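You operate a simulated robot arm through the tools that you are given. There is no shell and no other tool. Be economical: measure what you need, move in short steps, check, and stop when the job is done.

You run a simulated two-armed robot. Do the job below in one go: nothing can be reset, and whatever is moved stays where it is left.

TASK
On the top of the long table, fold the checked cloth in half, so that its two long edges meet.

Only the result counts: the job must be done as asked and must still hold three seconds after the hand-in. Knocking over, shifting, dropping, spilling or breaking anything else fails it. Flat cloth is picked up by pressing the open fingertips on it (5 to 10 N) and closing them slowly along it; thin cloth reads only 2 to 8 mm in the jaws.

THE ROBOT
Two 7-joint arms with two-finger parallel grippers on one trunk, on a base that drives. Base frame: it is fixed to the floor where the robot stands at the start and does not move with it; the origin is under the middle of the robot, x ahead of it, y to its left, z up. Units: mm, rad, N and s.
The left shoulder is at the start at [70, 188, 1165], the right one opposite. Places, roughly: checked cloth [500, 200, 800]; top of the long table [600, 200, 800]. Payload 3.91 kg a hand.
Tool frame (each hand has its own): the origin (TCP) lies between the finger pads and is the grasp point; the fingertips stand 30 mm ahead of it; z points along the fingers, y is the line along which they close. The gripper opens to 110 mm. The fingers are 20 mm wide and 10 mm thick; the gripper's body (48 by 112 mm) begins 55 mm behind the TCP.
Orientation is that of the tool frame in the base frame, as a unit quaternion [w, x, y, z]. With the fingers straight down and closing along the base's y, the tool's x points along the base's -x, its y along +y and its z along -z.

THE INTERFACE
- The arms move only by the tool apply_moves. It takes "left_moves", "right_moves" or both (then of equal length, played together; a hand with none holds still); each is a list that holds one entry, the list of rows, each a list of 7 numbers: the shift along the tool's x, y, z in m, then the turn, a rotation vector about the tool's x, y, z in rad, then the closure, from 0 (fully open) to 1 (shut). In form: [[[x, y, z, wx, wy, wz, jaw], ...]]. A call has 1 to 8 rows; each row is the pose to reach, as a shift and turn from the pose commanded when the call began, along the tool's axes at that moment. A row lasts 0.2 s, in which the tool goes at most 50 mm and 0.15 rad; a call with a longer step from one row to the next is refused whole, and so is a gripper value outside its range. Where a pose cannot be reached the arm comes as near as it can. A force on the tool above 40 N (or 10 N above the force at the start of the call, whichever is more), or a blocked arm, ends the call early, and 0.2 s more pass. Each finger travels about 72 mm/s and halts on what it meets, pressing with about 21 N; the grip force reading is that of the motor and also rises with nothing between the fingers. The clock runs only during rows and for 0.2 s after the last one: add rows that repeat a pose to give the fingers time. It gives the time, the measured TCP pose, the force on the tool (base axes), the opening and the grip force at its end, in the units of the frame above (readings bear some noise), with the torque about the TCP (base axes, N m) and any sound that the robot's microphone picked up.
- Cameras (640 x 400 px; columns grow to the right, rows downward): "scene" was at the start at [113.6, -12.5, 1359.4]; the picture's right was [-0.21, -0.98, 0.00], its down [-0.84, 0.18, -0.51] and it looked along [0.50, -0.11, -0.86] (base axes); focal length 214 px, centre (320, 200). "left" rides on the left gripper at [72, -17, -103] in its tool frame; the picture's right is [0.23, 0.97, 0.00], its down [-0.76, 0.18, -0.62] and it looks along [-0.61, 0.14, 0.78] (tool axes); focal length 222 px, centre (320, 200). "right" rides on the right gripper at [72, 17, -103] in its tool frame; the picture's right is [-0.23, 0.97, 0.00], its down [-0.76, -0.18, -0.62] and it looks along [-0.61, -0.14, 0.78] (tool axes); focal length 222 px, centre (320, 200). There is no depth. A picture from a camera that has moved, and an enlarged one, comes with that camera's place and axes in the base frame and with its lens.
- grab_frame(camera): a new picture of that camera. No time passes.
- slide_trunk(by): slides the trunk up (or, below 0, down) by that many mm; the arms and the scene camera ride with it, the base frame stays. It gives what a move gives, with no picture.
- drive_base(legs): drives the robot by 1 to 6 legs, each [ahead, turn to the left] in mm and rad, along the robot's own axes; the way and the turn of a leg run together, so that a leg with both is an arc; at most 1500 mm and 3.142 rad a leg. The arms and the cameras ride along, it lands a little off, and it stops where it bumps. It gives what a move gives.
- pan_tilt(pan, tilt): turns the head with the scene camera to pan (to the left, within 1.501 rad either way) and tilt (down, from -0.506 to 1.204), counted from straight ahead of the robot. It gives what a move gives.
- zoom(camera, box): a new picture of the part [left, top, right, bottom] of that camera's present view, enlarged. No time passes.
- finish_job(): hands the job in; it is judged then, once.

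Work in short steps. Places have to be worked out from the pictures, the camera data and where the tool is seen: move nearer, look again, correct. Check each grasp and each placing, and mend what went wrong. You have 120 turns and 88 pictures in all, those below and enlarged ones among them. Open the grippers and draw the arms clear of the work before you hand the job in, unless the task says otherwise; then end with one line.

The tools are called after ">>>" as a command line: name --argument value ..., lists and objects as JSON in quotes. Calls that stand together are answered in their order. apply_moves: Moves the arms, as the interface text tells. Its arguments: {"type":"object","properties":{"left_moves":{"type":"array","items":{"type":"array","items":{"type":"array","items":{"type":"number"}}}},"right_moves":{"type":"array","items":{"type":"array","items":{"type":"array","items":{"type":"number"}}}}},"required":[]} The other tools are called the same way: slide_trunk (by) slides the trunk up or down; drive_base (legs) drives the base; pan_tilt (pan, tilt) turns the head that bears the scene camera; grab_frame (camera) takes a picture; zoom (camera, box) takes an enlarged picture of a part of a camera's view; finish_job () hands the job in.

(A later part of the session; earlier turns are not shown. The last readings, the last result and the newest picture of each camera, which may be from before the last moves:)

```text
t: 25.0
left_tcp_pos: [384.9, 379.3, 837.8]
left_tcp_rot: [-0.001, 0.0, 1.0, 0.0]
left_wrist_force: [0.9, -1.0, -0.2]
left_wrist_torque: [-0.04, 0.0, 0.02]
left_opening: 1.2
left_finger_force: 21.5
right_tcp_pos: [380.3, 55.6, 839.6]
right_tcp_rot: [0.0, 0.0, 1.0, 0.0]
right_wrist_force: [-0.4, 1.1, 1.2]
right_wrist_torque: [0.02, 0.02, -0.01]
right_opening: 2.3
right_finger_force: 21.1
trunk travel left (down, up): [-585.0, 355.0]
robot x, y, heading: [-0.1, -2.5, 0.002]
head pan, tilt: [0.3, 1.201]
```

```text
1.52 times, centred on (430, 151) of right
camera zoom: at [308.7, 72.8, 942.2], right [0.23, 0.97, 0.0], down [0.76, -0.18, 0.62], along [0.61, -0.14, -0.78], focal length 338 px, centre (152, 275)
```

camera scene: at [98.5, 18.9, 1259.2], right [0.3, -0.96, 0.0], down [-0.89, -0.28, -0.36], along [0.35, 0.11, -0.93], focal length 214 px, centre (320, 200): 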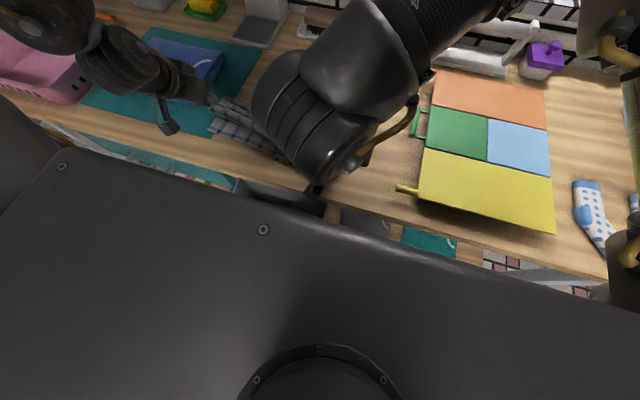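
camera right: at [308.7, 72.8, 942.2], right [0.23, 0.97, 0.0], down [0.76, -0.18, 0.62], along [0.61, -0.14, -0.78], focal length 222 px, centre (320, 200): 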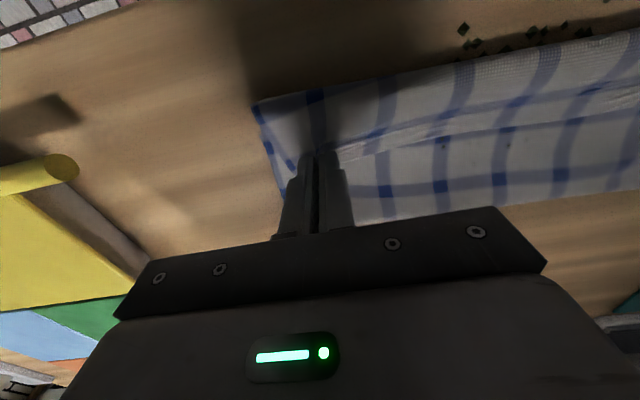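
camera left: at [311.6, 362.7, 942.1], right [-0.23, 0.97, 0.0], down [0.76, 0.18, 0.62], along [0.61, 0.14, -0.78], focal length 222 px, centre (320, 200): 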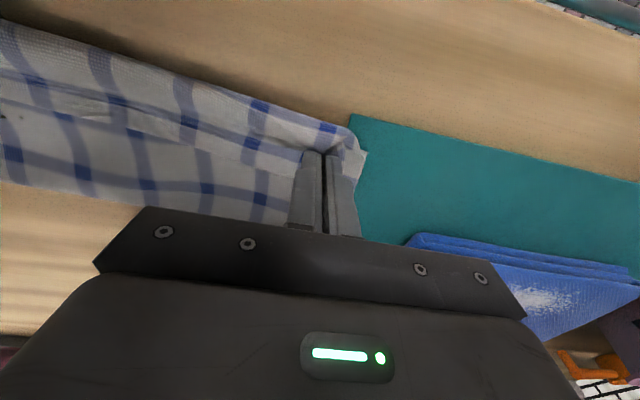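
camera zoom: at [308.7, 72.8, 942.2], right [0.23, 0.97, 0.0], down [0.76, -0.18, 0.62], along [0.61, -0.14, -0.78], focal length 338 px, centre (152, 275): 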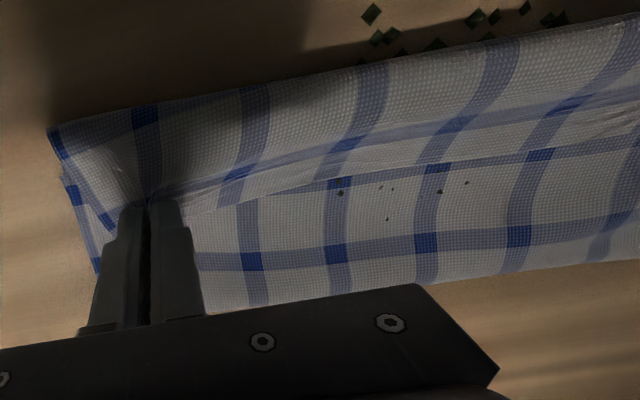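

The edge has curled over backwards by ~50 mm because the grip can't flip, and the fold line came too near (x≈463). With a higher trunk the hands could tilt outward near the robot and lay the edge properly. I go back up the arc first.

>>> apply_moves --left_moves '[[[-0.002, -0.004, -0.02, 0, 0, 0, 1], [-0.005, -0.009, -0.042, 0, 0, 0, 1], [-0.022, -0.014, -0.065, 0, 0, 0, 1], [-0.045, -0.019, -0.088, 0, 0, 0, 1], [-0.07, -0.024, -0.102, 0, 0, 0, 1], [-0.1, -0.028, -0.11, 0, 0, 0, 1], [-0.13, -0.028, -0.105, 0, 0, 0, 1], [-0.13, -0.028, -0.105, 0, 0, 0, 1]]]' --right_moves '[[[-0.002, -0.002, -0.02, 0, 0, 0, 1], [-0.005, -0.004, -0.042, 0, 0, 0, 1], [-0.022, -0.006, -0.065, 0, 0, 0, 1], [-0.045, -0.008, -0.088, 0, 0, 0, 1], [-0.07, -0.01, -0.102, 0, 0, 0, 1], [-0.1, -0.011, -0.11, 0, 0, 0, 1], [-0.13, -0.011, -0.105, 0, 0, 0, 1], [-0.13, -0.011, -0.105, 0, 0, 0, 1]]]'

>>> zoom --camera "scene" --box '[180, 30, 420, 180]'

```text
t: 26.8
left_tcp_pos: [514.9, 351.8, 942.9]
left_tcp_rot: [-0.001, 0.0, 1.0, 0.0]
left_wrist_force: [-0.3, -0.4, -0.3]
left_wrist_torque: [0.02, 0.02, 0.03]
left_opening: 1.5
left_finger_force: 21.2
right_tcp_pos: [510.2, 43.8, 946.8]
right_tcp_rot: [0.0, 0.0, 1.0, 0.0]
right_wrist_force: [-0.2, 0.2, 0.8]
right_wrist_torque: [-0.03, -0.02, 0.0]
right_opening: 2.6
right_finger_force: 21.0
trunk travel left (down, up): [-585.0, 355.0]
robot x, y, heading: [-3.0, -3.4, -0.003]
head pan, tilt: [0.3, 1.201]
```

```text
2.67 times, centred on (300, 105) of scene
camera zoom: at [99.5, 17.9, 1259.1], right [0.3, -0.96, 0.0], down [-0.89, -0.28, -0.36], along [0.35, 0.11, -0.93], focal length 572 px, centre (373, 453)
```

zoom: 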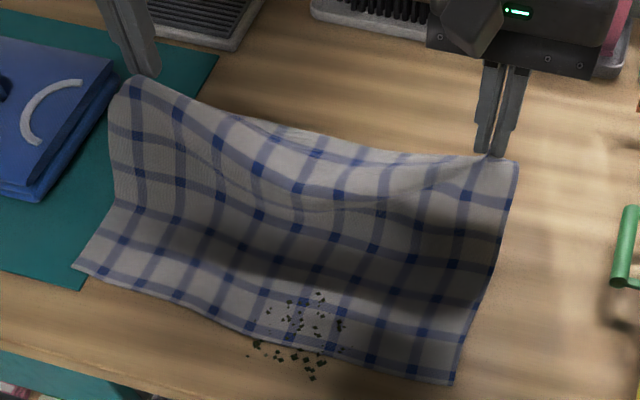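

The lower half is well in place (near edge x≈371 left to 360 right). I'll raise the trunk in 60 mm steps, lowering the hands each time so the cloth stays slack.

>>> apply_moves --left_moves '[[[0.012, 0, 0.02, 0, 0, 0, 1], [0.024, 0, 0.04, 0, 0, 0, 1], [0.035, 0, 0.058, 0, 0, 0, 1]]]' --right_moves '[[[0.01, 0, 0.02, 0, 0, 0, 1], [0.02, 0, 0.04, 0, 0, 0, 1], [0.03, 0, 0.062, 0, 0, 0, 1]]]'

>>> slide_trunk --by 60

>>> apply_moves --left_moves '[[[0, 0, 0.02, 0, 0, 0, 1], [0, 0, 0.04, 0, 0, 0, 1], [0, 0, 0.06, 0, 0, 0, 1]]]' --right_moves '[[[0, 0, 0.02, 0, 0, 0, 1], [0, 0, 0.04, 0, 0, 0, 1], [0, 0, 0.06, 0, 0, 0, 1]]]'

>>> slide_trunk --by 60

```text
t: 27.6
left_tcp_pos: [481.0, 350.4, 881.7]
left_tcp_rot: [-0.002, 0.0, 1.0, 0.0]
left_wrist_force: [-0.5, 0.8, 0.8]
left_wrist_torque: [0.0, 0.03, 0.02]
left_opening: 1.5
left_finger_force: 20.8
right_tcp_pos: [482.8, 46.0, 881.0]
right_tcp_rot: [-0.002, 0.0, 1.0, -0.001]
right_wrist_force: [0.2, 0.3, -0.2]
right_wrist_torque: [-0.05, 0.05, 0.02]
right_opening: 2.3
right_finger_force: 21.4
trunk travel left (down, up): [-585.0, 355.0]
robot x, y, heading: [-2.1, 0.8, -0.002]
head pan, tilt: [0.3, 1.201]
```

```text
t: 28.6
left_tcp_pos: [481.4, 352.0, 943.4]
left_tcp_rot: [-0.002, -0.001, 1.0, 0.0]
left_wrist_force: [0.6, 0.4, -0.1]
left_wrist_torque: [0.01, 0.01, 0.0]
left_opening: 1.4
left_finger_force: 21.2
right_tcp_pos: [481.9, 45.2, 940.7]
right_tcp_rot: [-0.001, 0.0, 1.0, 0.0]
right_wrist_force: [0.2, 0.1, 0.6]
right_wrist_torque: [0.01, -0.03, 0.0]
right_opening: 2.2
right_finger_force: 21.4
trunk travel left (down, up): [-645.0, 295.0]
robot x, y, heading: [-2.0, 0.4, 0.003]
head pan, tilt: [0.3, 1.201]
```

```text
t: 29.4
left_tcp_pos: [481.4, 351.1, 881.6]
left_tcp_rot: [-0.001, 0.0, 1.0, -0.001]
left_wrist_force: [-0.3, 0.2, 0.8]
left_wrist_torque: [0.01, 0.0, 0.03]
left_opening: 1.2
left_finger_force: 21.3
right_tcp_pos: [482.5, 46.7, 881.5]
right_tcp_rot: [-0.002, 0.0, 1.0, 0.0]
right_wrist_force: [-0.4, 0.1, -0.5]
right_wrist_torque: [0.03, 0.0, 0.02]
right_opening: 2.1
right_finger_force: 21.0
trunk travel left (down, up): [-645.0, 295.0]
robot x, y, heading: [1.2, -1.7, 0.001]
head pan, tilt: [0.3, 1.201]
```

```text
t: 30.4
left_tcp_pos: [480.5, 349.8, 943.9]
left_tcp_rot: [-0.002, 0.0, 1.0, 0.0]
left_wrist_force: [-0.7, -0.6, 1.1]
left_wrist_torque: [0.01, 0.0, 0.0]
left_opening: 1.6
left_finger_force: 20.7
right_tcp_pos: [483.4, 46.8, 941.4]
right_tcp_rot: [0.0, 0.0, 1.0, 0.0]
right_wrist_force: [0.8, 0.4, 0.0]
right_wrist_torque: [0.0, 0.0, 0.0]
right_opening: 1.9
right_finger_force: 20.6
trunk travel left (down, up): [-705.0, 235.0]
robot x, y, heading: [-0.4, 0.4, -0.001]
head pan, tilt: [0.3, 1.201]
```

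That works without tension. Two more rounds of it.

>>> apply_moves --left_moves '[[[0, 0, 0.02, 0, 0, 0, 1], [0, 0, 0.04, 0, 0, 0, 1], [0, 0, 0.06, 0, 0, 0, 1]]]' --right_moves '[[[0, 0, 0.02, 0, 0, 0, 1], [0, 0, 0.04, 0, 0, 0, 1], [0, 0, 0.06, 0, 0, 0, 1]]]'

>>> slide_trunk --by 60

>>> apply_moves --left_moves '[[[0, 0, 0.02, 0, 0, 0, 1], [0, 0, 0.04, 0, 0, 0, 1], [0, 0, 0.06, 0, 0, 0, 1]]]' --right_moves '[[[0, 0, 0.02, 0, 0, 0, 1], [0, 0, 0.04, 0, 0, 0, 1], [0, 0, 0.06, 0, 0, 0, 1]]]'

>>> slide_trunk --by 50

>>> zoom --camera "scene" --box '[180, 30, 420, 180]'

```text
t: 31.2
left_tcp_pos: [481.7, 349.8, 883.0]
left_tcp_rot: [-0.001, 0.0, 1.0, 0.0]
left_wrist_force: [0.5, 0.0, 0.1]
left_wrist_torque: [-0.01, -0.01, 0.0]
left_opening: 1.3
left_finger_force: 20.7
right_tcp_pos: [483.9, 47.7, 882.3]
right_tcp_rot: [-0.002, -0.001, 1.0, -0.001]
right_wrist_force: [-0.2, 0.4, 0.4]
right_wrist_torque: [0.0, 0.0, 0.0]
right_opening: 2.2
right_finger_force: 20.9
trunk travel left (down, up): [-705.0, 235.0]
robot x, y, heading: [1.8, -0.6, 0.002]
head pan, tilt: [0.3, 1.201]
```

```text
t: 32.2
left_tcp_pos: [481.6, 350.1, 943.0]
left_tcp_rot: [-0.002, 0.0, 1.0, 0.001]
left_wrist_force: [0.1, -0.1, 0.0]
left_wrist_torque: [0.01, 0.0, 0.02]
left_opening: 1.4
left_finger_force: 21.2
right_tcp_pos: [482.9, 47.9, 941.7]
right_tcp_rot: [-0.001, 0.0, 1.0, -0.001]
right_wrist_force: [-0.3, -0.3, -0.3]
right_wrist_torque: [-0.01, 0.01, 0.0]
right_opening: 2.3
right_finger_force: 21.0
trunk travel left (down, up): [-765.0, 175.0]
robot x, y, heading: [0.8, -1.1, 0.002]
head pan, tilt: [0.3, 1.201]
```

```text
t: 33.0
left_tcp_pos: [475.0, 359.0, 900.1]
left_tcp_rot: [0.0, 0.0, 1.0, -0.001]
left_wrist_force: [-0.7, -0.4, -0.4]
left_wrist_torque: [0.03, 0.0, 0.0]
left_opening: 1.6
left_finger_force: 21.0
left hand out of reach, approached as far as the arm can: row 2, 3
right_tcp_pos: [480.2, 46.9, 881.4]
right_tcp_rot: [0.0, 0.0, 1.0, 0.001]
right_wrist_force: [-0.6, 0.1, 0.1]
right_wrist_torque: [0.02, -0.02, 0.02]
right_opening: 2.5
right_finger_force: 21.3
trunk travel left (down, up): [-765.0, 175.0]
robot x, y, heading: [-0.2, 2.0, -0.002]
head pan, tilt: [0.3, 1.201]
```

```text
t: 33.9
left_tcp_pos: [475.4, 358.3, 950.2]
left_tcp_rot: [-0.001, 0.0, 1.0, -0.001]
left_wrist_force: [-0.2, -0.3, 0.2]
left_wrist_torque: [0.02, -0.01, 0.0]
left_opening: 1.6
left_finger_force: 21.4
right_tcp_pos: [480.7, 45.8, 931.4]
right_tcp_rot: [-0.001, 0.0, 1.0, 0.001]
right_wrist_force: [0.0, -0.5, -0.1]
right_wrist_torque: [0.02, -0.01, 0.06]
right_opening: 2.4
right_finger_force: 20.9
trunk travel left (down, up): [-815.0, 125.0]
robot x, y, heading: [1.5, 2.0, 0.004]
head pan, tilt: [0.3, 1.201]
```

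```text
2.67 times, centred on (300, 105) of scene
camera zoom: at [101.4, 18.6, 1488.9], right [0.3, -0.96, 0.0], down [-0.89, -0.28, -0.36], along [0.35, 0.11, -0.93], focal length 572 px, centre (373, 453)
```

zoom: 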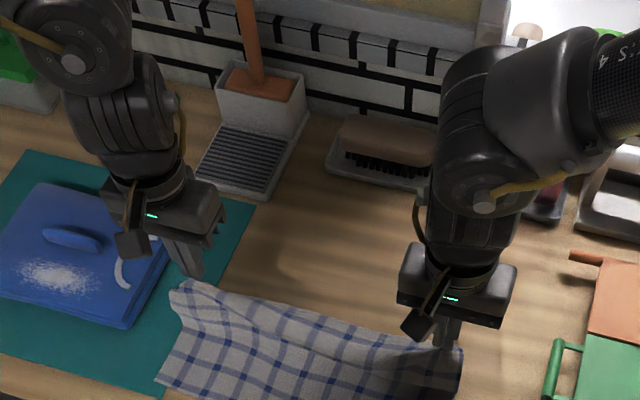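

The trunk is now 230 mm higher. I begin the carry toward the near edge, tilting outward to 0.5 rad, and watch the reach.

>>> apply_moves --left_moves '[[[0.012, 0.002, 0.003, 0, -0.1, 0, 1], [0.024, 0.004, 0.007, 0, -0.2, 0, 1], [0.036, 0.005, 0.011, 0, -0.3, 0, 1], [0.048, 0.007, 0.015, 0, -0.4, 0, 1], [0.059, 0.008, 0.019, 0, -0.5, 0, 1], [0.059, 0.008, 0.019, 0, -0.5, 0, 1]]]' --right_moves '[[[0.013, 0.001, 0, 0, -0.1, 0, 1], [0.026, 0.002, 0, 0, -0.2, 0, 1], [0.039, 0.003, 0, 0, -0.3, 0, 1], [0.052, 0.004, 0, 0, -0.4, 0, 1], [0.065, 0.004, 0, 0, -0.5, 0, 1], [0.065, 0.004, 0, 0, -0.5, 0, 1]]]'

```text
t: 35.3
left_tcp_pos: [421.0, 367.5, 939.0]
left_tcp_rot: [0.222, 0.0, 0.975, 0.0]
left_wrist_force: [-0.1, 0.0, -0.4]
left_wrist_torque: [-0.02, 0.01, 0.0]
left_opening: 1.5
left_finger_force: 21.1
left hand out of reach, approached as far as the arm can: row 5, 6
right_tcp_pos: [416.3, 49.8, 932.3]
right_tcp_rot: [0.247, 0.0, 0.969, -0.001]
right_wrist_force: [0.6, -0.3, 0.1]
right_wrist_torque: [-0.03, 0.02, 0.0]
right_opening: 2.4
right_finger_force: 20.7
trunk travel left (down, up): [-815.0, 125.0]
robot x, y, heading: [-0.9, -0.5, -0.001]
head pan, tilt: [0.3, 1.201]
```

The left arm caps at about 0.45 rad; that is still useful. I continue down the arc with left tilt 0.41 and right 0.5.

>>> apply_moves --left_moves '[[[0.014, 0.002, 0.006, 0, 0.02, 0, 1], [0.028, 0.004, 0.013, 0, 0.04, 0, 1], [0.042, 0.005, 0.021, 0, 0.04, 0, 1], [0.0563, 0.006, 0.0295, 0, 0.04, 0, 1], [0.0563, 0.006, 0.0295, 0, 0.04, 0, 1]]]' --right_moves '[[[0.014, 0.001, 0.004, 0, 0, 0, 1], [0.028, 0.002, 0.009, 0, 0, 0, 1], [0.042, 0.003, 0.015, 0, 0, 0, 1], [0.0562, 0.003, 0.0217, 0, 0, 0, 1], [0.0562, 0.003, 0.0217, 0, 0, 0, 1]]]'

>>> grab_frame --camera "left"

>>> grab_frame --camera "right"

```text
t: 36.5
left_tcp_pos: [399.3, 393.8, 928.8]
left_tcp_rot: [0.203, 0.0, 0.979, -0.003]
left_wrist_force: [-0.8, -15.7, -2.4]
left_wrist_torque: [-0.48, 0.04, -0.03]
left_opening: 1.6
left_finger_force: 20.9
left hand out of reach, approached as far as the arm can: row 1, 2, 3, 4, 5
right_tcp_pos: [377.2, 54.8, 885.9]
right_tcp_rot: [0.247, 0.001, 0.969, 0.0]
right_wrist_force: [1.0, 16.0, 2.4]
right_wrist_torque: [0.45, -0.06, 0.08]
right_opening: 2.4
right_finger_force: 20.5
trunk travel left (down, up): [-815.0, 125.0]
robot x, y, heading: [-2.0, 3.6, 0.001]
head pan, tilt: [0.3, 1.201]
```

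```text
55 pictures are left
camera left: at [290.9, 377.7, 995.1], right [-0.21, 0.97, -0.09], down [0.45, 0.18, 0.87], along [0.87, 0.14, -0.48], focal length 222 px, centre (320, 200)
```

left: 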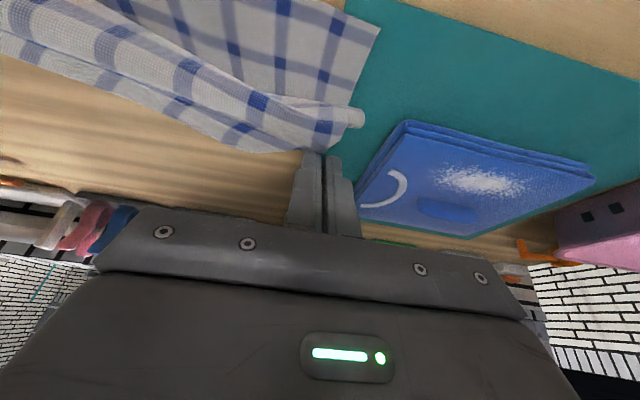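

```text
54 pictures are left
camera right: at [263.8, 72.3, 942.0], right [0.2, 0.97, 0.11], down [0.37, -0.18, 0.91], along [0.91, -0.14, -0.4], focal length 222 px, centre (320, 200)
```

right: 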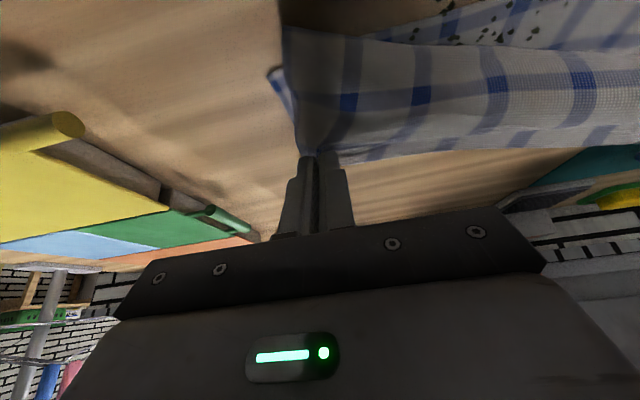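

The high trunk makes things worse for the left arm when low (16 N tension again). I back out to mid-arc upright, then will return the trunk to a lower height where upright placing worked.

>>> apply_moves --left_moves '[[[-0.0135, -0.014, 0.004, 0, 0.1, 0, 1], [-0.027, -0.024, 0.008, 0, 0.2, 0, 1], [-0.04, -0.032, 0.0125, 0, 0.3, 0, 1], [-0.0538, -0.036, 0.0168, 0, 0.41, 0, 1], [-0.0538, -0.036, 0.0168, 0, 0.41, 0, 1]]]' --right_moves '[[[-0.022, -0.002, -0.0005, 0, 0.12, 0, 1], [-0.045, -0.004, -0.001, 0, 0.245, 0, 1], [-0.068, -0.006, -0.002, 0, 0.37, 0, 1], [-0.0905, -0.007, -0.003, 0, 0.499, 0, 1], [-0.0905, -0.007, -0.003, 0, 0.499, 0, 1]]]'

```text
t: 37.7
left_tcp_pos: [451.0, 360.1, 940.5]
left_tcp_rot: [-0.001, 0.0, 1.0, -0.002]
left_wrist_force: [0.6, 0.2, 0.1]
left_wrist_torque: [0.02, -0.03, 0.01]
left_opening: 1.5
left_finger_force: 21.1
left hand out of reach, approached as far as the arm can: row 4, 5
right_tcp_pos: [454.2, 48.4, 933.2]
right_tcp_rot: [-0.001, 0.0, 1.0, -0.001]
right_wrist_force: [-0.3, 1.1, 0.4]
right_wrist_torque: [0.02, -0.02, -0.02]
right_opening: 2.3
right_finger_force: 20.8
trunk travel left (down, up): [-815.0, 125.0]
robot x, y, heading: [-0.1, 1.5, 0.003]
head pan, tilt: [0.3, 1.201]
```

Slack again. Now I step the trunk down in 70 mm rounds, raising the hands each time.

>>> slide_trunk --by -70

>>> apply_moves --left_moves '[[[-0.01, 0, -0.02, 0, 0, 0, 1], [-0.02, -0.003, -0.04, 0, 0, 0, 1], [-0.03, -0.006, -0.06, 0, 0, 0, 1]]]' --right_moves '[[[-0.01, 0, -0.02, 0, 0, 0, 1], [-0.02, 0, -0.04, 0, 0, 0, 1], [-0.03, 0, -0.06, 0, 0, 0, 1]]]'

>>> slide_trunk --by -70

>>> apply_moves --left_moves '[[[-0.01, 0, -0.02, 0, 0, 0, 1], [-0.02, 0, -0.04, 0, 0, 0, 1], [-0.02, 0, -0.065, 0, 0, 0, 1]]]' --right_moves '[[[-0.01, 0, -0.02, 0, 0, 0, 1], [-0.02, 0, -0.04, 0, 0, 0, 1], [-0.02, 0, -0.065, 0, 0, 0, 1]]]'

>>> slide_trunk --by -70

>>> zoom --camera "scene" --box '[180, 30, 420, 180]'

```text
t: 38.8
left_tcp_pos: [452.0, 360.6, 870.7]
left_tcp_rot: [-0.001, -0.001, 1.0, -0.001]
left_wrist_force: [0.0, 0.3, -0.4]
left_wrist_torque: [0.03, 0.0, 0.01]
left_opening: 1.6
left_finger_force: 21.0
right_tcp_pos: [455.6, 47.4, 863.1]
right_tcp_rot: [0.001, 0.0, 1.0, 0.0]
right_wrist_force: [0.1, 0.3, 0.1]
right_wrist_torque: [0.02, -0.01, 0.01]
right_opening: 2.0
right_finger_force: 20.4
trunk travel left (down, up): [-745.0, 195.0]
robot x, y, heading: [-0.6, -1.1, -0.003]
head pan, tilt: [0.3, 1.201]
```

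```text
t: 39.6
left_tcp_pos: [482.3, 354.0, 933.0]
left_tcp_rot: [-0.001, 0.0, 1.0, 0.0]
left_wrist_force: [0.9, 0.3, -0.4]
left_wrist_torque: [-0.02, -0.03, -0.04]
left_opening: 1.2
left_finger_force: 21.1
right_tcp_pos: [485.6, 46.2, 923.4]
right_tcp_rot: [-0.002, 0.0, 1.0, 0.0]
right_wrist_force: [0.0, -1.1, -1.4]
right_wrist_torque: [0.03, 0.04, 0.01]
right_opening: 2.0
right_finger_force: 21.1
trunk travel left (down, up): [-745.0, 195.0]
robot x, y, heading: [-1.0, -1.6, 0.002]
head pan, tilt: [0.3, 1.201]
```

```text
t: 40.7
left_tcp_pos: [483.1, 353.2, 861.1]
left_tcp_rot: [0.0, -0.001, 1.0, -0.001]
left_wrist_force: [-0.2, 0.5, 0.0]
left_wrist_torque: [0.0, -0.01, 0.0]
left_opening: 1.5
left_finger_force: 21.0
right_tcp_pos: [486.2, 46.2, 852.2]
right_tcp_rot: [0.0, 0.0, 1.0, 0.0]
right_wrist_force: [0.2, 0.3, -0.2]
right_wrist_torque: [0.0, 0.01, 0.01]
right_opening: 1.6
right_finger_force: 20.6
trunk travel left (down, up): [-675.0, 265.0]
robot x, y, heading: [1.1, -1.3, -0.0]
head pan, tilt: [0.3, 1.201]
```

```text
t: 41.5
left_tcp_pos: [503.1, 354.5, 926.6]
left_tcp_rot: [0.0, 0.0, 1.0, -0.001]
left_wrist_force: [-1.2, -0.3, -0.3]
left_wrist_torque: [-0.01, -0.04, 0.0]
left_opening: 1.5
left_finger_force: 20.5
right_tcp_pos: [502.7, 46.7, 919.8]
right_tcp_rot: [0.0, 0.0, 1.0, 0.0]
right_wrist_force: [0.0, 0.6, 0.3]
right_wrist_torque: [-0.02, -0.01, 0.0]
right_opening: 2.0
right_finger_force: 21.1
trunk travel left (down, up): [-675.0, 265.0]
robot x, y, heading: [1.3, 3.3, -0.001]
head pan, tilt: [0.3, 1.201]
```

```text
t: 42.5
left_tcp_pos: [504.3, 356.2, 857.4]
left_tcp_rot: [0.0, 0.0, 1.0, -0.002]
left_wrist_force: [0.7, -0.2, -0.2]
left_wrist_torque: [0.03, -0.04, -0.03]
left_opening: 1.3
left_finger_force: 21.0
right_tcp_pos: [505.3, 46.2, 848.3]
right_tcp_rot: [0.0, -0.001, 1.0, 0.0]
right_wrist_force: [-0.2, 0.3, -0.6]
right_wrist_torque: [0.01, 0.01, 0.03]
right_opening: 2.0
right_finger_force: 21.4
trunk travel left (down, up): [-605.0, 335.0]
robot x, y, heading: [0.4, 1.6, -0.003]
head pan, tilt: [0.3, 1.201]
```

```text
2.67 times, centred on (300, 105) of scene
camera zoom: at [100.5, 18.3, 1279.0], right [0.3, -0.96, 0.0], down [-0.89, -0.28, -0.36], along [0.35, 0.11, -0.93], focal length 572 px, centre (373, 453)
```

zoom: 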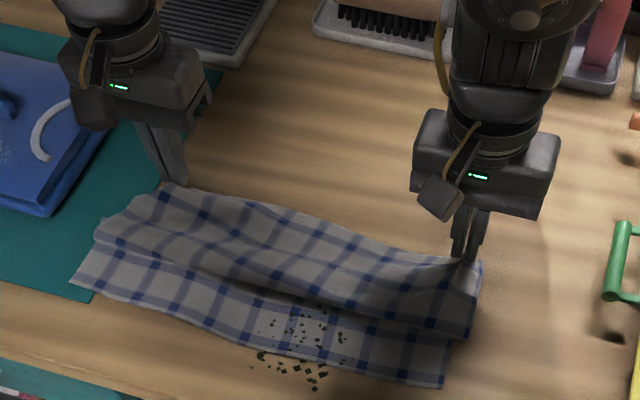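

The trunk is low again, both grips still hold, and the near edge lies at x≈366. This cloth hangs straight down from the grips, so the right path is a 45° diagonal down over the fold line x≈499 rather than an arc, which peels up the lower half. I first pull out to relay the lower half, then rise above the fold line.

>>> apply_moves --left_moves '[[[-0.016, 0, -0.033, 0, 0, 0, 1], [-0.041, 0, -0.028, 0, 0, 0, 1], [-0.071, 0, -0.018, 0, 0, 0, 1], [-0.071, 0, -0.018, 0, 0, 0, 1], [-0.051, 0, -0.038, 0, 0, 0, 1], [-0.031, 0, -0.058, 0, 0, 0, 1], [-0.011, 0, -0.078, 0, 0, 0, 1], [0.004, 0, -0.093, 0, 0, 0, 1]]]' --right_moves '[[[-0.016, 0, -0.042, 0, 0, 0, 1], [-0.041, 0, -0.037, 0, 0, 0, 1], [-0.071, 0, -0.027, 0, 0, 0, 1], [-0.071, 0, -0.027, 0, 0, 0, 1], [-0.051, 0, -0.047, 0, 0, 0, 1], [-0.031, 0, -0.067, 0, 0, 0, 1], [-0.011, 0, -0.087, 0, 0, 0, 1], [0.005, 0, -0.102, 0, 0, 0, 1]]]'

>>> zoom --camera "scene" --box '[180, 30, 420, 180]'

```text
t: 44.4
left_tcp_pos: [497.8, 357.2, 949.0]
left_tcp_rot: [0.0, 0.0, 1.0, -0.001]
left_wrist_force: [-0.1, 0.3, 0.7]
left_wrist_torque: [-0.02, 0.0, 0.04]
left_opening: 1.7
left_finger_force: 21.3
right_tcp_pos: [496.4, 46.1, 951.3]
right_tcp_rot: [0.0, 0.0, 1.0, 0.0]
right_wrist_force: [-0.4, 0.5, 0.3]
right_wrist_torque: [0.0, 0.0, 0.0]
right_opening: 2.1
right_finger_force: 20.8
trunk travel left (down, up): [-605.0, 335.0]
robot x, y, heading: [-2.3, 2.4, 0.007]
head pan, tilt: [0.3, 1.201]
```

```text
2.67 times, centred on (300, 105) of scene
camera zoom: at [99.3, 18.2, 1279.0], right [0.3, -0.96, 0.0], down [-0.89, -0.28, -0.36], along [0.35, 0.11, -0.93], focal length 572 px, centre (373, 453)
```

zoom: 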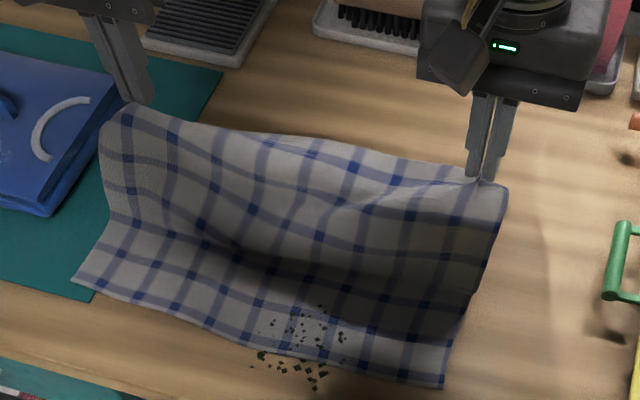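

The crease sits at about x≈462, 36 mm nearer than the grips, so I should run lower and farther out. I go down and out to lay the crease back to ~499, then start over at a low height.

>>> apply_moves --left_moves '[[[-0.025, 0, 0.035, 0, 0, 0, 1], [-0.05, 0, 0.071, 0, 0, 0, 1], [-0.055, 0, 0.073, 0, 0, 0, 1], [-0.04, 0.002, 0.063, 0, 0, 0, 1], [-0.022, 0.004, 0.057, 0, 0, 0, 1], [0, 0.006, 0.056, 0, 0, 0, 1], [0.02, 0.008, 0.06, 0, 0, 0, 1], [0.02, 0.008, 0.06, 0, 0, 0, 1]]]' --right_moves '[[[-0.025, 0, 0.035, 0, 0, 0, 1], [-0.05, 0, 0.071, 0, 0, 0, 1], [-0.055, 0, 0.073, 0, 0, 0, 1], [-0.04, 0.002, 0.063, 0, 0, 0, 1], [-0.022, 0.004, 0.057, 0, 0, 0, 1], [0, 0.005, 0.056, 0, 0, 0, 1], [0.02, 0.006, 0.06, 0, 0, 0, 1], [0.02, 0.006, 0.06, 0, 0, 0, 1]]]'

>>> zoom --camera "scene" --box '[180, 30, 420, 180]'

>>> grab_frame --camera "right"

```text
t: 46.1
left_tcp_pos: [480.9, 363.9, 889.4]
left_tcp_rot: [-0.001, 0.0, 1.0, -0.001]
left_wrist_force: [1.1, -0.6, 0.4]
left_wrist_torque: [-0.03, -0.01, 0.02]
left_opening: 1.6
left_finger_force: 21.4
right_tcp_pos: [480.5, 54.0, 890.8]
right_tcp_rot: [-0.001, 0.0, 1.0, 0.0]
right_wrist_force: [-0.1, 0.6, 0.4]
right_wrist_torque: [0.03, -0.02, -0.01]
right_opening: 2.1
right_finger_force: 20.9
trunk travel left (down, up): [-605.0, 335.0]
robot x, y, heading: [-0.8, 0.6, 0.001]
head pan, tilt: [0.3, 1.201]
```

```text
2.67 times, centred on (300, 105) of scene
camera zoom: at [101.5, 18.2, 1278.9], right [0.3, -0.96, 0.0], down [-0.89, -0.28, -0.36], along [0.35, 0.11, -0.93], focal length 572 px, centre (373, 453)
```

zoom: 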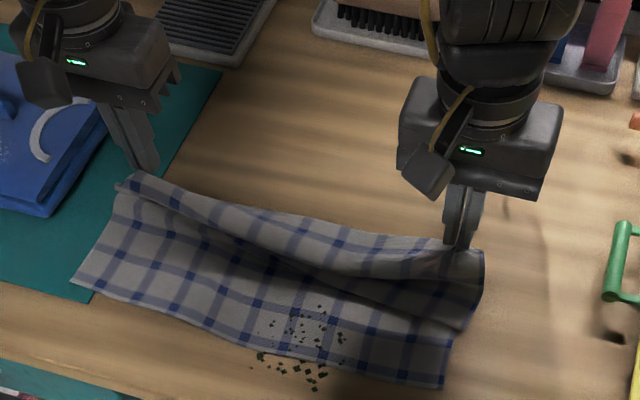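

```text
50 pictures are left
camera right: at [409.0, 70.0, 992.5], right [0.23, 0.97, 0.0], down [0.76, -0.18, 0.62], along [0.61, -0.14, -0.78], focal length 222 px, centre (320, 200)
```

right: 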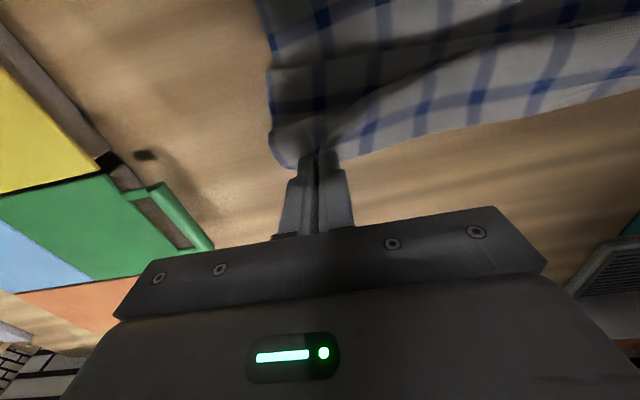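

Now the lower half is flat out to a crease near x≈500. I move on toward the robot first at constant height, then diagonally down to the near edge.

>>> apply_moves --left_moves '[[[0.018, 0.003, 0, 0, 0, 0, 1], [0.036, 0.006, 0, 0, 0, 0, 1], [0.054, 0.009, 0.002, 0, 0, 0, 1], [0.07, 0.012, 0.012, 0, 0, 0, 1], [0.084, 0.015, 0.024, 0, 0, 0, 1], [0.096, 0.018, 0.037, 0, 0, 0, 1], [0.106, 0.018, 0.049, 0, 0, 0, 1], [0.106, 0.018, 0.049, 0, 0, 0, 1]]]' --right_moves '[[[0.018, 0.0015, 0, 0, 0, 0, 1], [0.036, 0.003, 0, 0, 0, 0, 1], [0.054, 0.0045, 0.002, 0, 0, 0, 1], [0.07, 0.006, 0.012, 0, 0, 0, 1], [0.084, 0.0075, 0.024, 0, 0, 0, 1], [0.096, 0.009, 0.037, 0, 0, 0, 1], [0.106, 0.009, 0.05, 0, 0, 0, 1], [0.106, 0.009, 0.05, 0, 0, 0, 1]]]'

>>> zoom --camera "scene" --box '[180, 40, 420, 190]'

>>> grab_frame --camera "right"

>>> grab_frame --camera "left"

```text
t: 48.0
left_tcp_pos: [372.4, 380.8, 839.8]
left_tcp_rot: [-0.001, 0.0, 1.0, -0.001]
left_wrist_force: [0.1, -1.0, 0.5]
left_wrist_torque: [-0.02, 0.02, 0.05]
left_opening: 1.4
left_finger_force: 20.9
right_tcp_pos: [372.1, 61.3, 841.1]
right_tcp_rot: [0.0, 0.0, 1.0, 0.001]
right_wrist_force: [-0.4, 0.6, 0.0]
right_wrist_torque: [-0.02, -0.06, -0.02]
right_opening: 2.1
right_finger_force: 20.8
trunk travel left (down, up): [-605.0, 335.0]
robot x, y, heading: [-1.3, 2.1, 0.002]
head pan, tilt: [0.3, 1.201]
```

```text
2.67 times, centred on (300, 115) of scene
camera zoom: at [100.5, 18.2, 1279.0], right [0.3, -0.96, 0.0], down [-0.89, -0.28, -0.36], along [0.35, 0.11, -0.93], focal length 572 px, centre (373, 427)
```

zoom: 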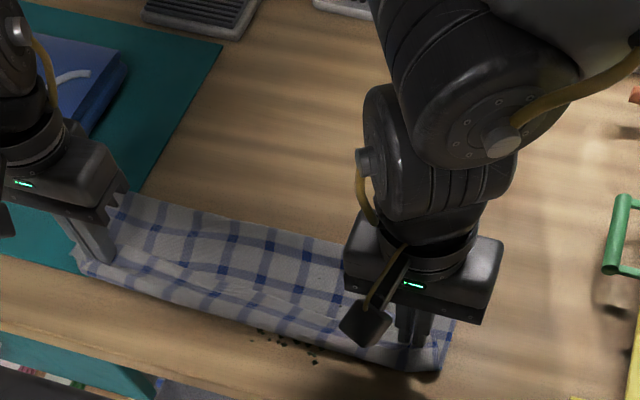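

```text
48 pictures are left
camera right: at [300.4, 78.8, 943.2], right [0.23, 0.97, 0.0], down [0.76, -0.18, 0.62], along [0.61, -0.14, -0.78], focal length 222 px, centre (320, 200)
```

right: 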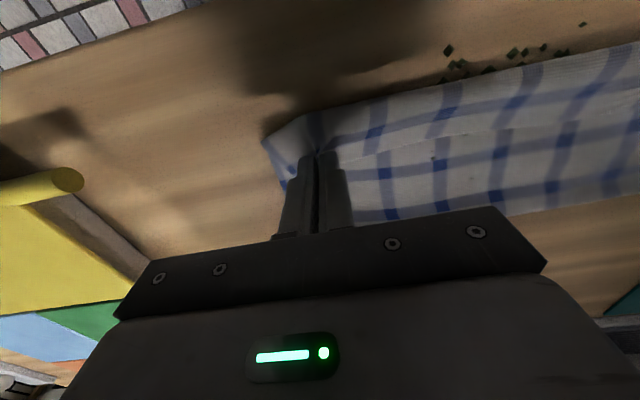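

```text
47 pictures are left
camera left: at [300.1, 365.0, 943.5], right [-0.23, 0.97, 0.0], down [0.76, 0.18, 0.62], along [0.61, 0.14, -0.78], focal length 222 px, centre (320, 200)
```

left: 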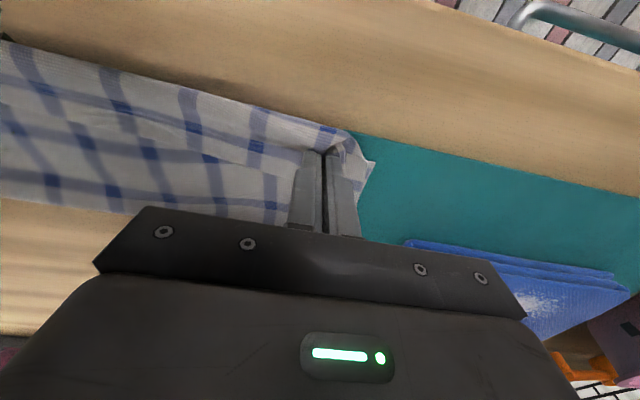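

Much better: the curl is now only ~20 mm, with the front at x≈353. I lower slightly, release both grips slowly and lift clear to see the true state.

>>> apply_moves --left_moves '[[[0, 0, 0.004, 0, 0, 0, 1], [0, 0, 0.004, 0, 0, 0, 0.93], [0, 0, 0.004, 0, 0, 0, 0.85], [0, 0, 0.004, 0, 0, 0, 0.8], [0, 0, -0.01, 0, 0, 0, 0.8], [0, 0, -0.04, 0, 0, 0, 0.8], [0, 0, -0.085, 0, 0, 0, 0.8]]]' --right_moves '[[[0, 0, 0.004, 0, 0, 0, 1], [0, 0, 0.004, 0, 0, 0, 0.93], [0, 0, 0.004, 0, 0, 0, 0.85], [0, 0, 0.004, 0, 0, 0, 0.8], [0, 0, -0.01, 0, 0, 0, 0.8], [0, 0, -0.04, 0, 0, 0, 0.8], [0, 0, -0.085, 0, 0, 0, 0.8]]]'

>>> apply_moves --left_moves '[[[-0.03, 0.02, -0.02, 0, 0, 0, 0.8], [-0.06, 0.04, -0.04, 0, 0, 0, 0.8], [-0.09, 0.06, -0.06, 0, 0, 0, 0.8], [-0.12, 0.08, -0.08, 0, 0, 0, 0.8]]]' --right_moves '[[[-0.03, -0.02, -0.02, 0, 0, 0, 0.8], [-0.06, -0.04, -0.04, 0, 0, 0, 0.8], [-0.09, -0.06, -0.06, 0, 0, 0, 0.8], [-0.12, -0.08, -0.08, 0, 0, 0, 0.8]]]'

>>> zoom --camera "scene" --box '[180, 40, 420, 190]'

>>> grab_frame --camera "left"

>>> grab_frame --camera "right"

```text
t: 49.5
left_tcp_pos: [372.0, 380.0, 927.3]
left_tcp_rot: [0.0, 0.001, 1.0, 0.0]
left_wrist_force: [-0.8, 0.5, -0.2]
left_wrist_torque: [0.05, 0.02, 0.03]
left_opening: 21.9
left_finger_force: 0.1
right_tcp_pos: [373.1, 61.3, 927.1]
right_tcp_rot: [0.0, 0.0, 1.0, 0.001]
right_wrist_force: [0.0, -0.3, 0.8]
right_wrist_torque: [0.01, -0.02, 0.0]
right_opening: 21.9
right_finger_force: 0.0
trunk travel left (down, up): [-605.0, 335.0]
robot x, y, heading: [2.3, -3.6, -0.002]
head pan, tilt: [0.3, 1.201]
```

```text
t: 50.5
left_tcp_pos: [494.8, 461.3, 1007.5]
left_tcp_rot: [-0.001, 0.0, 1.0, -0.002]
left_wrist_force: [0.0, -0.1, 0.8]
left_wrist_torque: [0.0, 0.01, -0.04]
left_opening: 21.9
left_finger_force: 0.1
right_tcp_pos: [492.6, -18.0, 1004.2]
right_tcp_rot: [-0.001, 0.0, 1.0, 0.0]
right_wrist_force: [-0.3, -0.4, -0.2]
right_wrist_torque: [0.0, 0.02, 0.02]
right_opening: 21.9
right_finger_force: 0.0
trunk travel left (down, up): [-605.0, 335.0]
robot x, y, heading: [-2.5, -1.7, -0.0]
head pan, tilt: [0.3, 1.201]
```

```text
2.67 times, centred on (300, 115) of scene
camera zoom: at [100.2, 18.0, 1278.9], right [0.3, -0.96, 0.0], down [-0.89, -0.28, -0.36], along [0.35, 0.11, -0.93], focal length 572 px, centre (373, 427)
```

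zoom: 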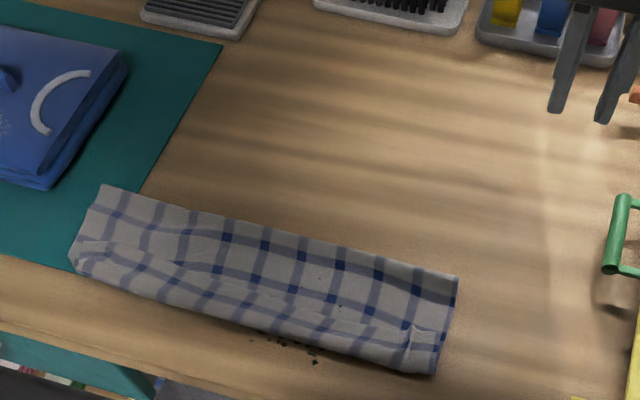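

```text
45 pictures are left
camera left: at [422.8, 446.2, 1111.2], right [-0.23, 0.97, 0.0], down [0.76, 0.18, 0.62], along [0.61, 0.14, -0.78], focal length 222 px, centre (320, 200)
```

left: 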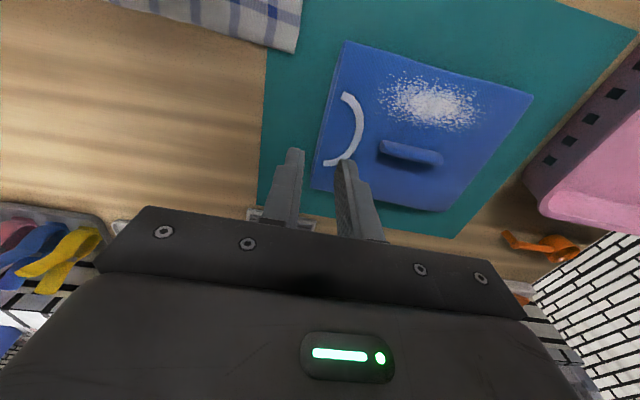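

```text
44 pictures are left
camera right: at [420.7, -1.0, 1107.4], right [0.23, 0.97, 0.0], down [0.76, -0.18, 0.62], along [0.61, -0.14, -0.78], focal length 222 px, centre (320, 200)
```

right: 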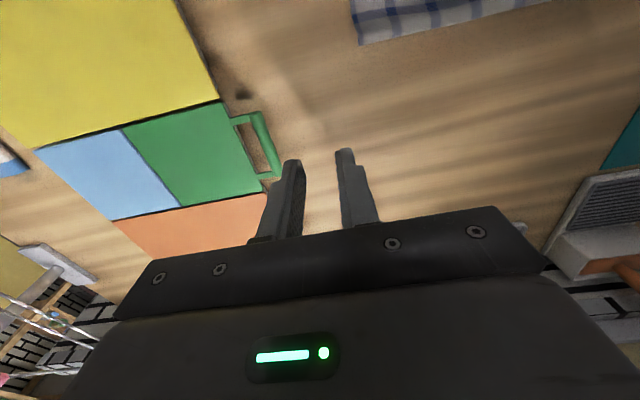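

The cloth is folded with a small curled flap at the front. I zoom in to measure it.

>>> zoom --camera "scene" --box '[200, 100, 290, 156]'

>>> zoom --camera "scene" --box '[275, 125, 365, 181]'

```text
7.11 times, centred on (245, 128) of scene
camera zoom: at [100.2, 18.0, 1278.9], right [0.3, -0.96, 0.0], down [-0.89, -0.28, -0.36], along [0.35, 0.11, -0.93], focal length 1525 px, centre (853, 712)
```

zoom: 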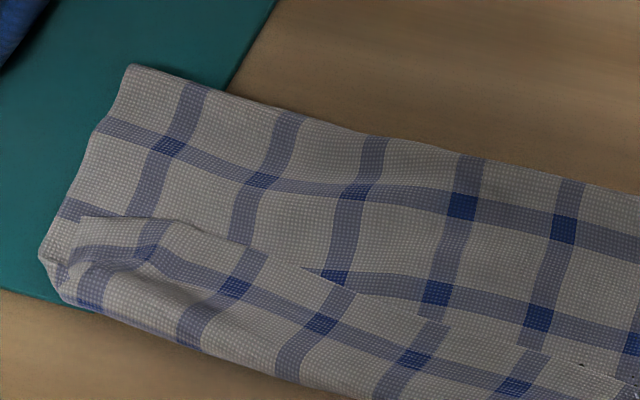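

```text
7.11 times, centred on (320, 153) of scene
camera zoom: at [100.2, 18.0, 1278.9], right [0.3, -0.96, 0.0], down [-0.89, -0.28, -0.36], along [0.35, 0.11, -0.93], focal length 1525 px, centre (320, 534)
```

zoom: 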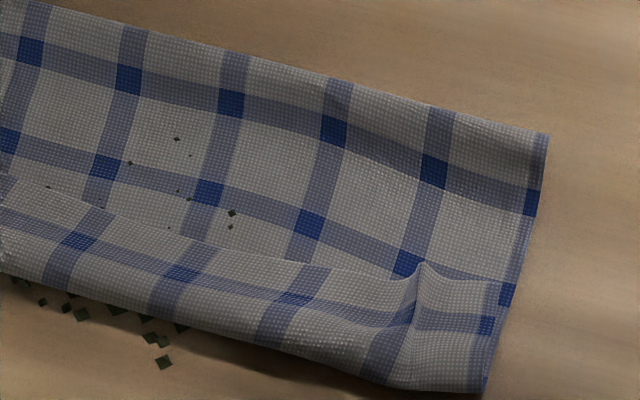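

The fold line sits at the cloth's middle (stripe count agrees); only a ~20–25 mm flap at the front edge is curled back, with a small upright ridge at each old grip point (about (381,65) and (388,380)). I'll re-grip those ridges close to the flap's edge, with the fingers tilted outward, and unroll the flap toward the robot.

>>> apply_moves --left_moves '[[[0.022, -0.016, 0.02, 0, -0.06, 0, 0.78], [0.045, -0.032, 0.05, 0, -0.12, 0, 0.78], [0.067, -0.048, 0.08, 0, -0.18, 0, 0.78], [0.09, -0.065, 0.11, 0, -0.24, 0, 0.78], [0.112, -0.081, 0.14, 0, -0.3, 0, 0.78], [0.112, -0.081, 0.14, 0, -0.3, 0, 0.78]]]' --right_moves '[[[0.022, 0.016, 0.02, 0, -0.06, 0, 0.78], [0.045, 0.032, 0.05, 0, -0.12, 0, 0.78], [0.068, 0.048, 0.08, 0, -0.18, 0, 0.78], [0.09, 0.064, 0.11, 0, -0.24, 0, 0.78], [0.1136, 0.08, 0.138, 0, -0.3, 0, 0.78], [0.1136, 0.08, 0.138, 0, -0.3, 0, 0.78]]]'

>>> grab_frame --camera "left"

>>> grab_frame --camera "right"

```text
t: 52.0
left_tcp_pos: [382.1, 378.4, 863.9]
left_tcp_rot: [0.149, 0.0, 0.989, -0.001]
left_wrist_force: [-0.2, -0.2, 0.7]
left_wrist_torque: [0.04, -0.01, 0.0]
left_opening: 24.1
left_finger_force: 0.0
right_tcp_pos: [380.4, 63.6, 868.5]
right_tcp_rot: [0.149, 0.0, 0.989, 0.0]
right_wrist_force: [0.3, -0.4, 0.1]
right_wrist_torque: [-0.01, 0.0, -0.03]
right_opening: 24.1
right_finger_force: 0.1
trunk travel left (down, up): [-605.0, 335.0]
robot x, y, heading: [-0.2, -1.6, -0.004]
head pan, tilt: [0.3, 1.201]
```

```text
41 pictures are left
camera left: at [281.7, 363.9, 941.6], right [-0.22, 0.97, -0.07], down [0.54, 0.18, 0.82], along [0.81, 0.14, -0.57], focal length 222 px, centre (320, 200)
```

left: 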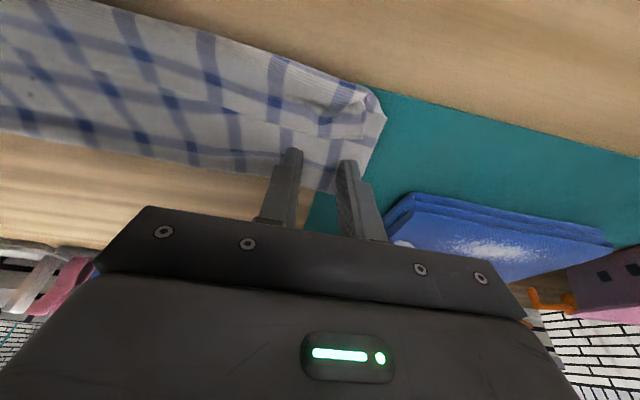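

```text
40 pictures are left
camera right: at [281.1, 79.7, 945.8], right [0.22, 0.97, 0.07], down [0.54, -0.18, 0.82], along [0.81, -0.14, -0.57], focal length 222 px, centre (320, 200)
```

right: 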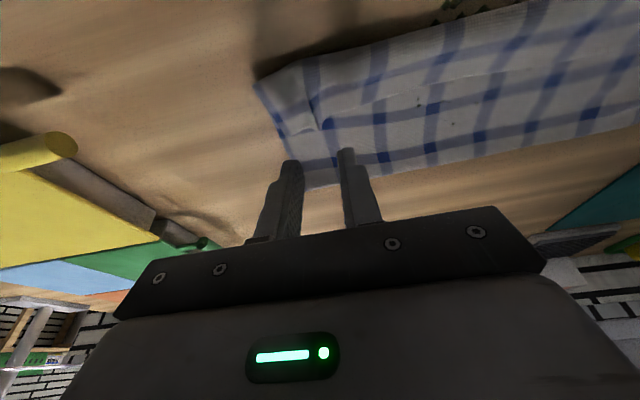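

The flap's edge ridge ends are at about (382,67) and (384,380). I lower to just above the inner layer, straddling the ridges.

>>> apply_moves --left_moves '[[[0.0045, 0, 0.011, 0, 0, 0, 0.78], [0.009, 0, 0.0223, 0, 0, 0, 0.78], [0.009, 0, 0.0223, 0, 0, 0, 0.78]]]' --right_moves '[[[0.006, 0.002, 0.0134, 0, 0, 0, 0.78], [0.0115, 0.003, 0.0268, 0, 0, 0, 0.78], [0.0115, 0.003, 0.0268, 0, 0, 0, 0.78]]]'

>>> zoom --camera "left" --box '[200, 50, 480, 225]'

>>> zoom --camera "right" --box '[180, 50, 460, 225]'

```text
t: 52.8
left_tcp_pos: [379.0, 379.7, 840.5]
left_tcp_rot: [0.149, 0.0, 0.989, -0.001]
left_wrist_force: [0.4, 0.1, 0.3]
left_wrist_torque: [0.04, 0.0, 0.02]
left_opening: 24.0
left_finger_force: 0.1
right_tcp_pos: [377.7, 65.8, 839.5]
right_tcp_rot: [0.15, 0.001, 0.989, 0.0]
right_wrist_force: [0.1, -0.3, 1.1]
right_wrist_torque: [0.02, -0.03, 0.02]
right_opening: 24.2
right_finger_force: 0.0
trunk travel left (down, up): [-605.0, 335.0]
robot x, y, heading: [-4.2, 1.1, 0.0]
head pan, tilt: [0.3, 1.201]
```

```text
2.29 times, centred on (340, 138) of left
camera zoom: at [279.6, 364.1, 918.1], right [-0.22, 0.97, -0.07], down [0.54, 0.18, 0.82], along [0.81, 0.14, -0.57], focal length 508 px, centre (274, 343)
```

zoom: 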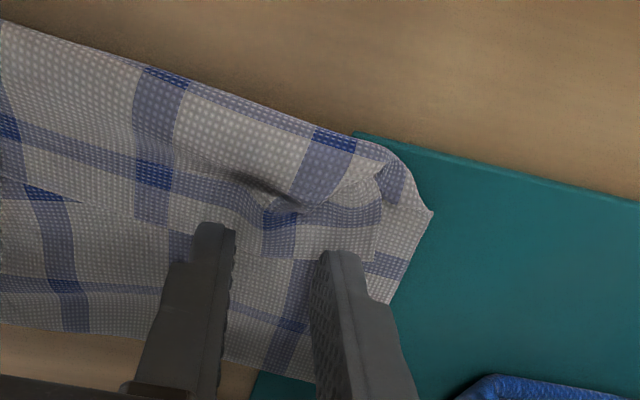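

```text
2.29 times, centred on (320, 138) of right
camera zoom: at [277.8, 82.4, 916.6], right [0.22, 0.97, 0.07], down [0.54, -0.18, 0.82], along [0.81, -0.14, -0.57], focal length 508 px, centre (320, 343)
```

zoom: 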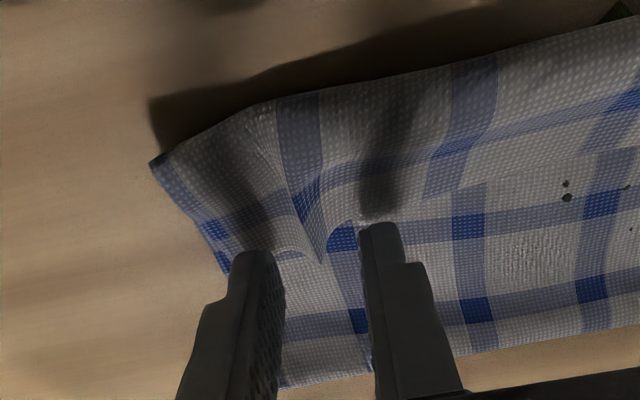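

The fingertips sit right at the flap's edge on both sides. I shift 6 mm toward the robot and 3–4 mm down, then close slowly on the flap.

>>> apply_moves --left_moves '[[[0.0057, 0, -0.0018, 0, 0, 0, 0.78], [0.0069, 0, 0.002, 0, 0, 0, 0.78], [0.0069, 0, 0.002, 0, 0, 0, 0.82], [0.0069, 0, 0.002, 0, 0, 0, 0.86], [0.0069, 0, 0.002, 0, 0, 0, 0.9], [0.0069, 0, 0.002, 0, 0, 0, 0.94], [0.0069, 0, 0.002, 0, 0, 0, 1.0], [0.0069, 0, 0.002, 0, 0, 0, 1.0]]]' --right_moves '[[[0.0057, 0, -0.0018, 0, 0, 0, 0.78], [0.0066, 0, 0.0011, 0, 0, 0, 0.78], [0.0066, 0, 0.0011, 0, 0, 0, 0.82], [0.0066, 0, 0.0011, 0, 0, 0, 0.86], [0.0066, 0, 0.0011, 0, 0, 0, 0.9], [0.0066, 0, 0.0011, 0, 0, 0, 0.94], [0.0066, 0, 0.0011, 0, 0, 0, 1.0], [0.0066, 0, 0.0011, 0, 0, 0, 1.0]]]'

>>> zoom --camera "left" --box '[200, 50, 480, 225]'

>>> zoom --camera "right" --box '[180, 50, 460, 225]'

```text
t: 54.5
left_tcp_pos: [371.6, 379.4, 837.2]
left_tcp_rot: [0.148, 0.001, 0.989, -0.002]
left_wrist_force: [0.2, -3.0, 4.0]
left_wrist_torque: [-0.03, 0.02, 0.01]
left_opening: 1.8
left_finger_force: 21.3
right_tcp_pos: [372.1, 64.2, 837.1]
right_tcp_rot: [0.148, 0.0, 0.989, 0.0]
right_wrist_force: [0.0, 1.4, -0.6]
right_wrist_torque: [0.07, 0.0, 0.02]
right_opening: 2.1
right_finger_force: 21.3
trunk travel left (down, up): [-605.0, 335.0]
robot x, y, heading: [4.0, -2.1, -0.004]
head pan, tilt: [0.3, 1.201]
```

```text
2.29 times, centred on (340, 138) of left
camera zoom: at [273.0, 363.9, 914.7], right [-0.22, 0.97, -0.07], down [0.54, 0.18, 0.82], along [0.81, 0.14, -0.57], focal length 508 px, centre (274, 343)
```

zoom: 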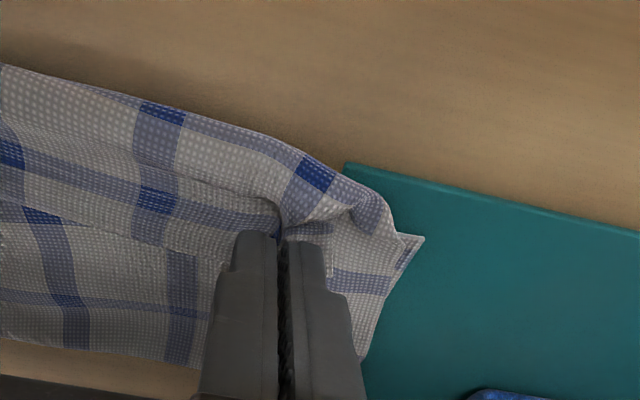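

```text
2.29 times, centred on (320, 138) of right
camera zoom: at [271.5, 81.6, 913.2], right [0.22, 0.97, 0.07], down [0.54, -0.18, 0.82], along [0.81, -0.14, -0.57], focal length 508 px, centre (320, 343)
```

zoom: 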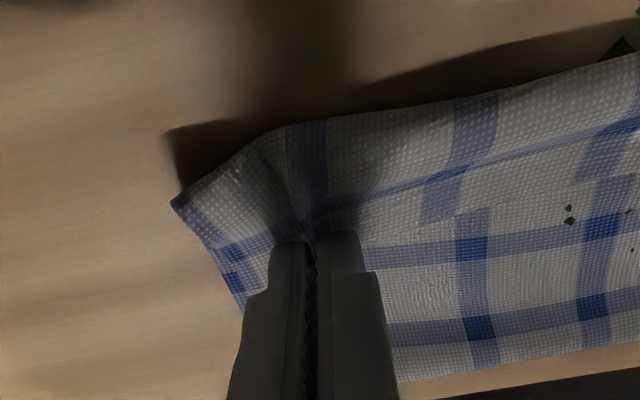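

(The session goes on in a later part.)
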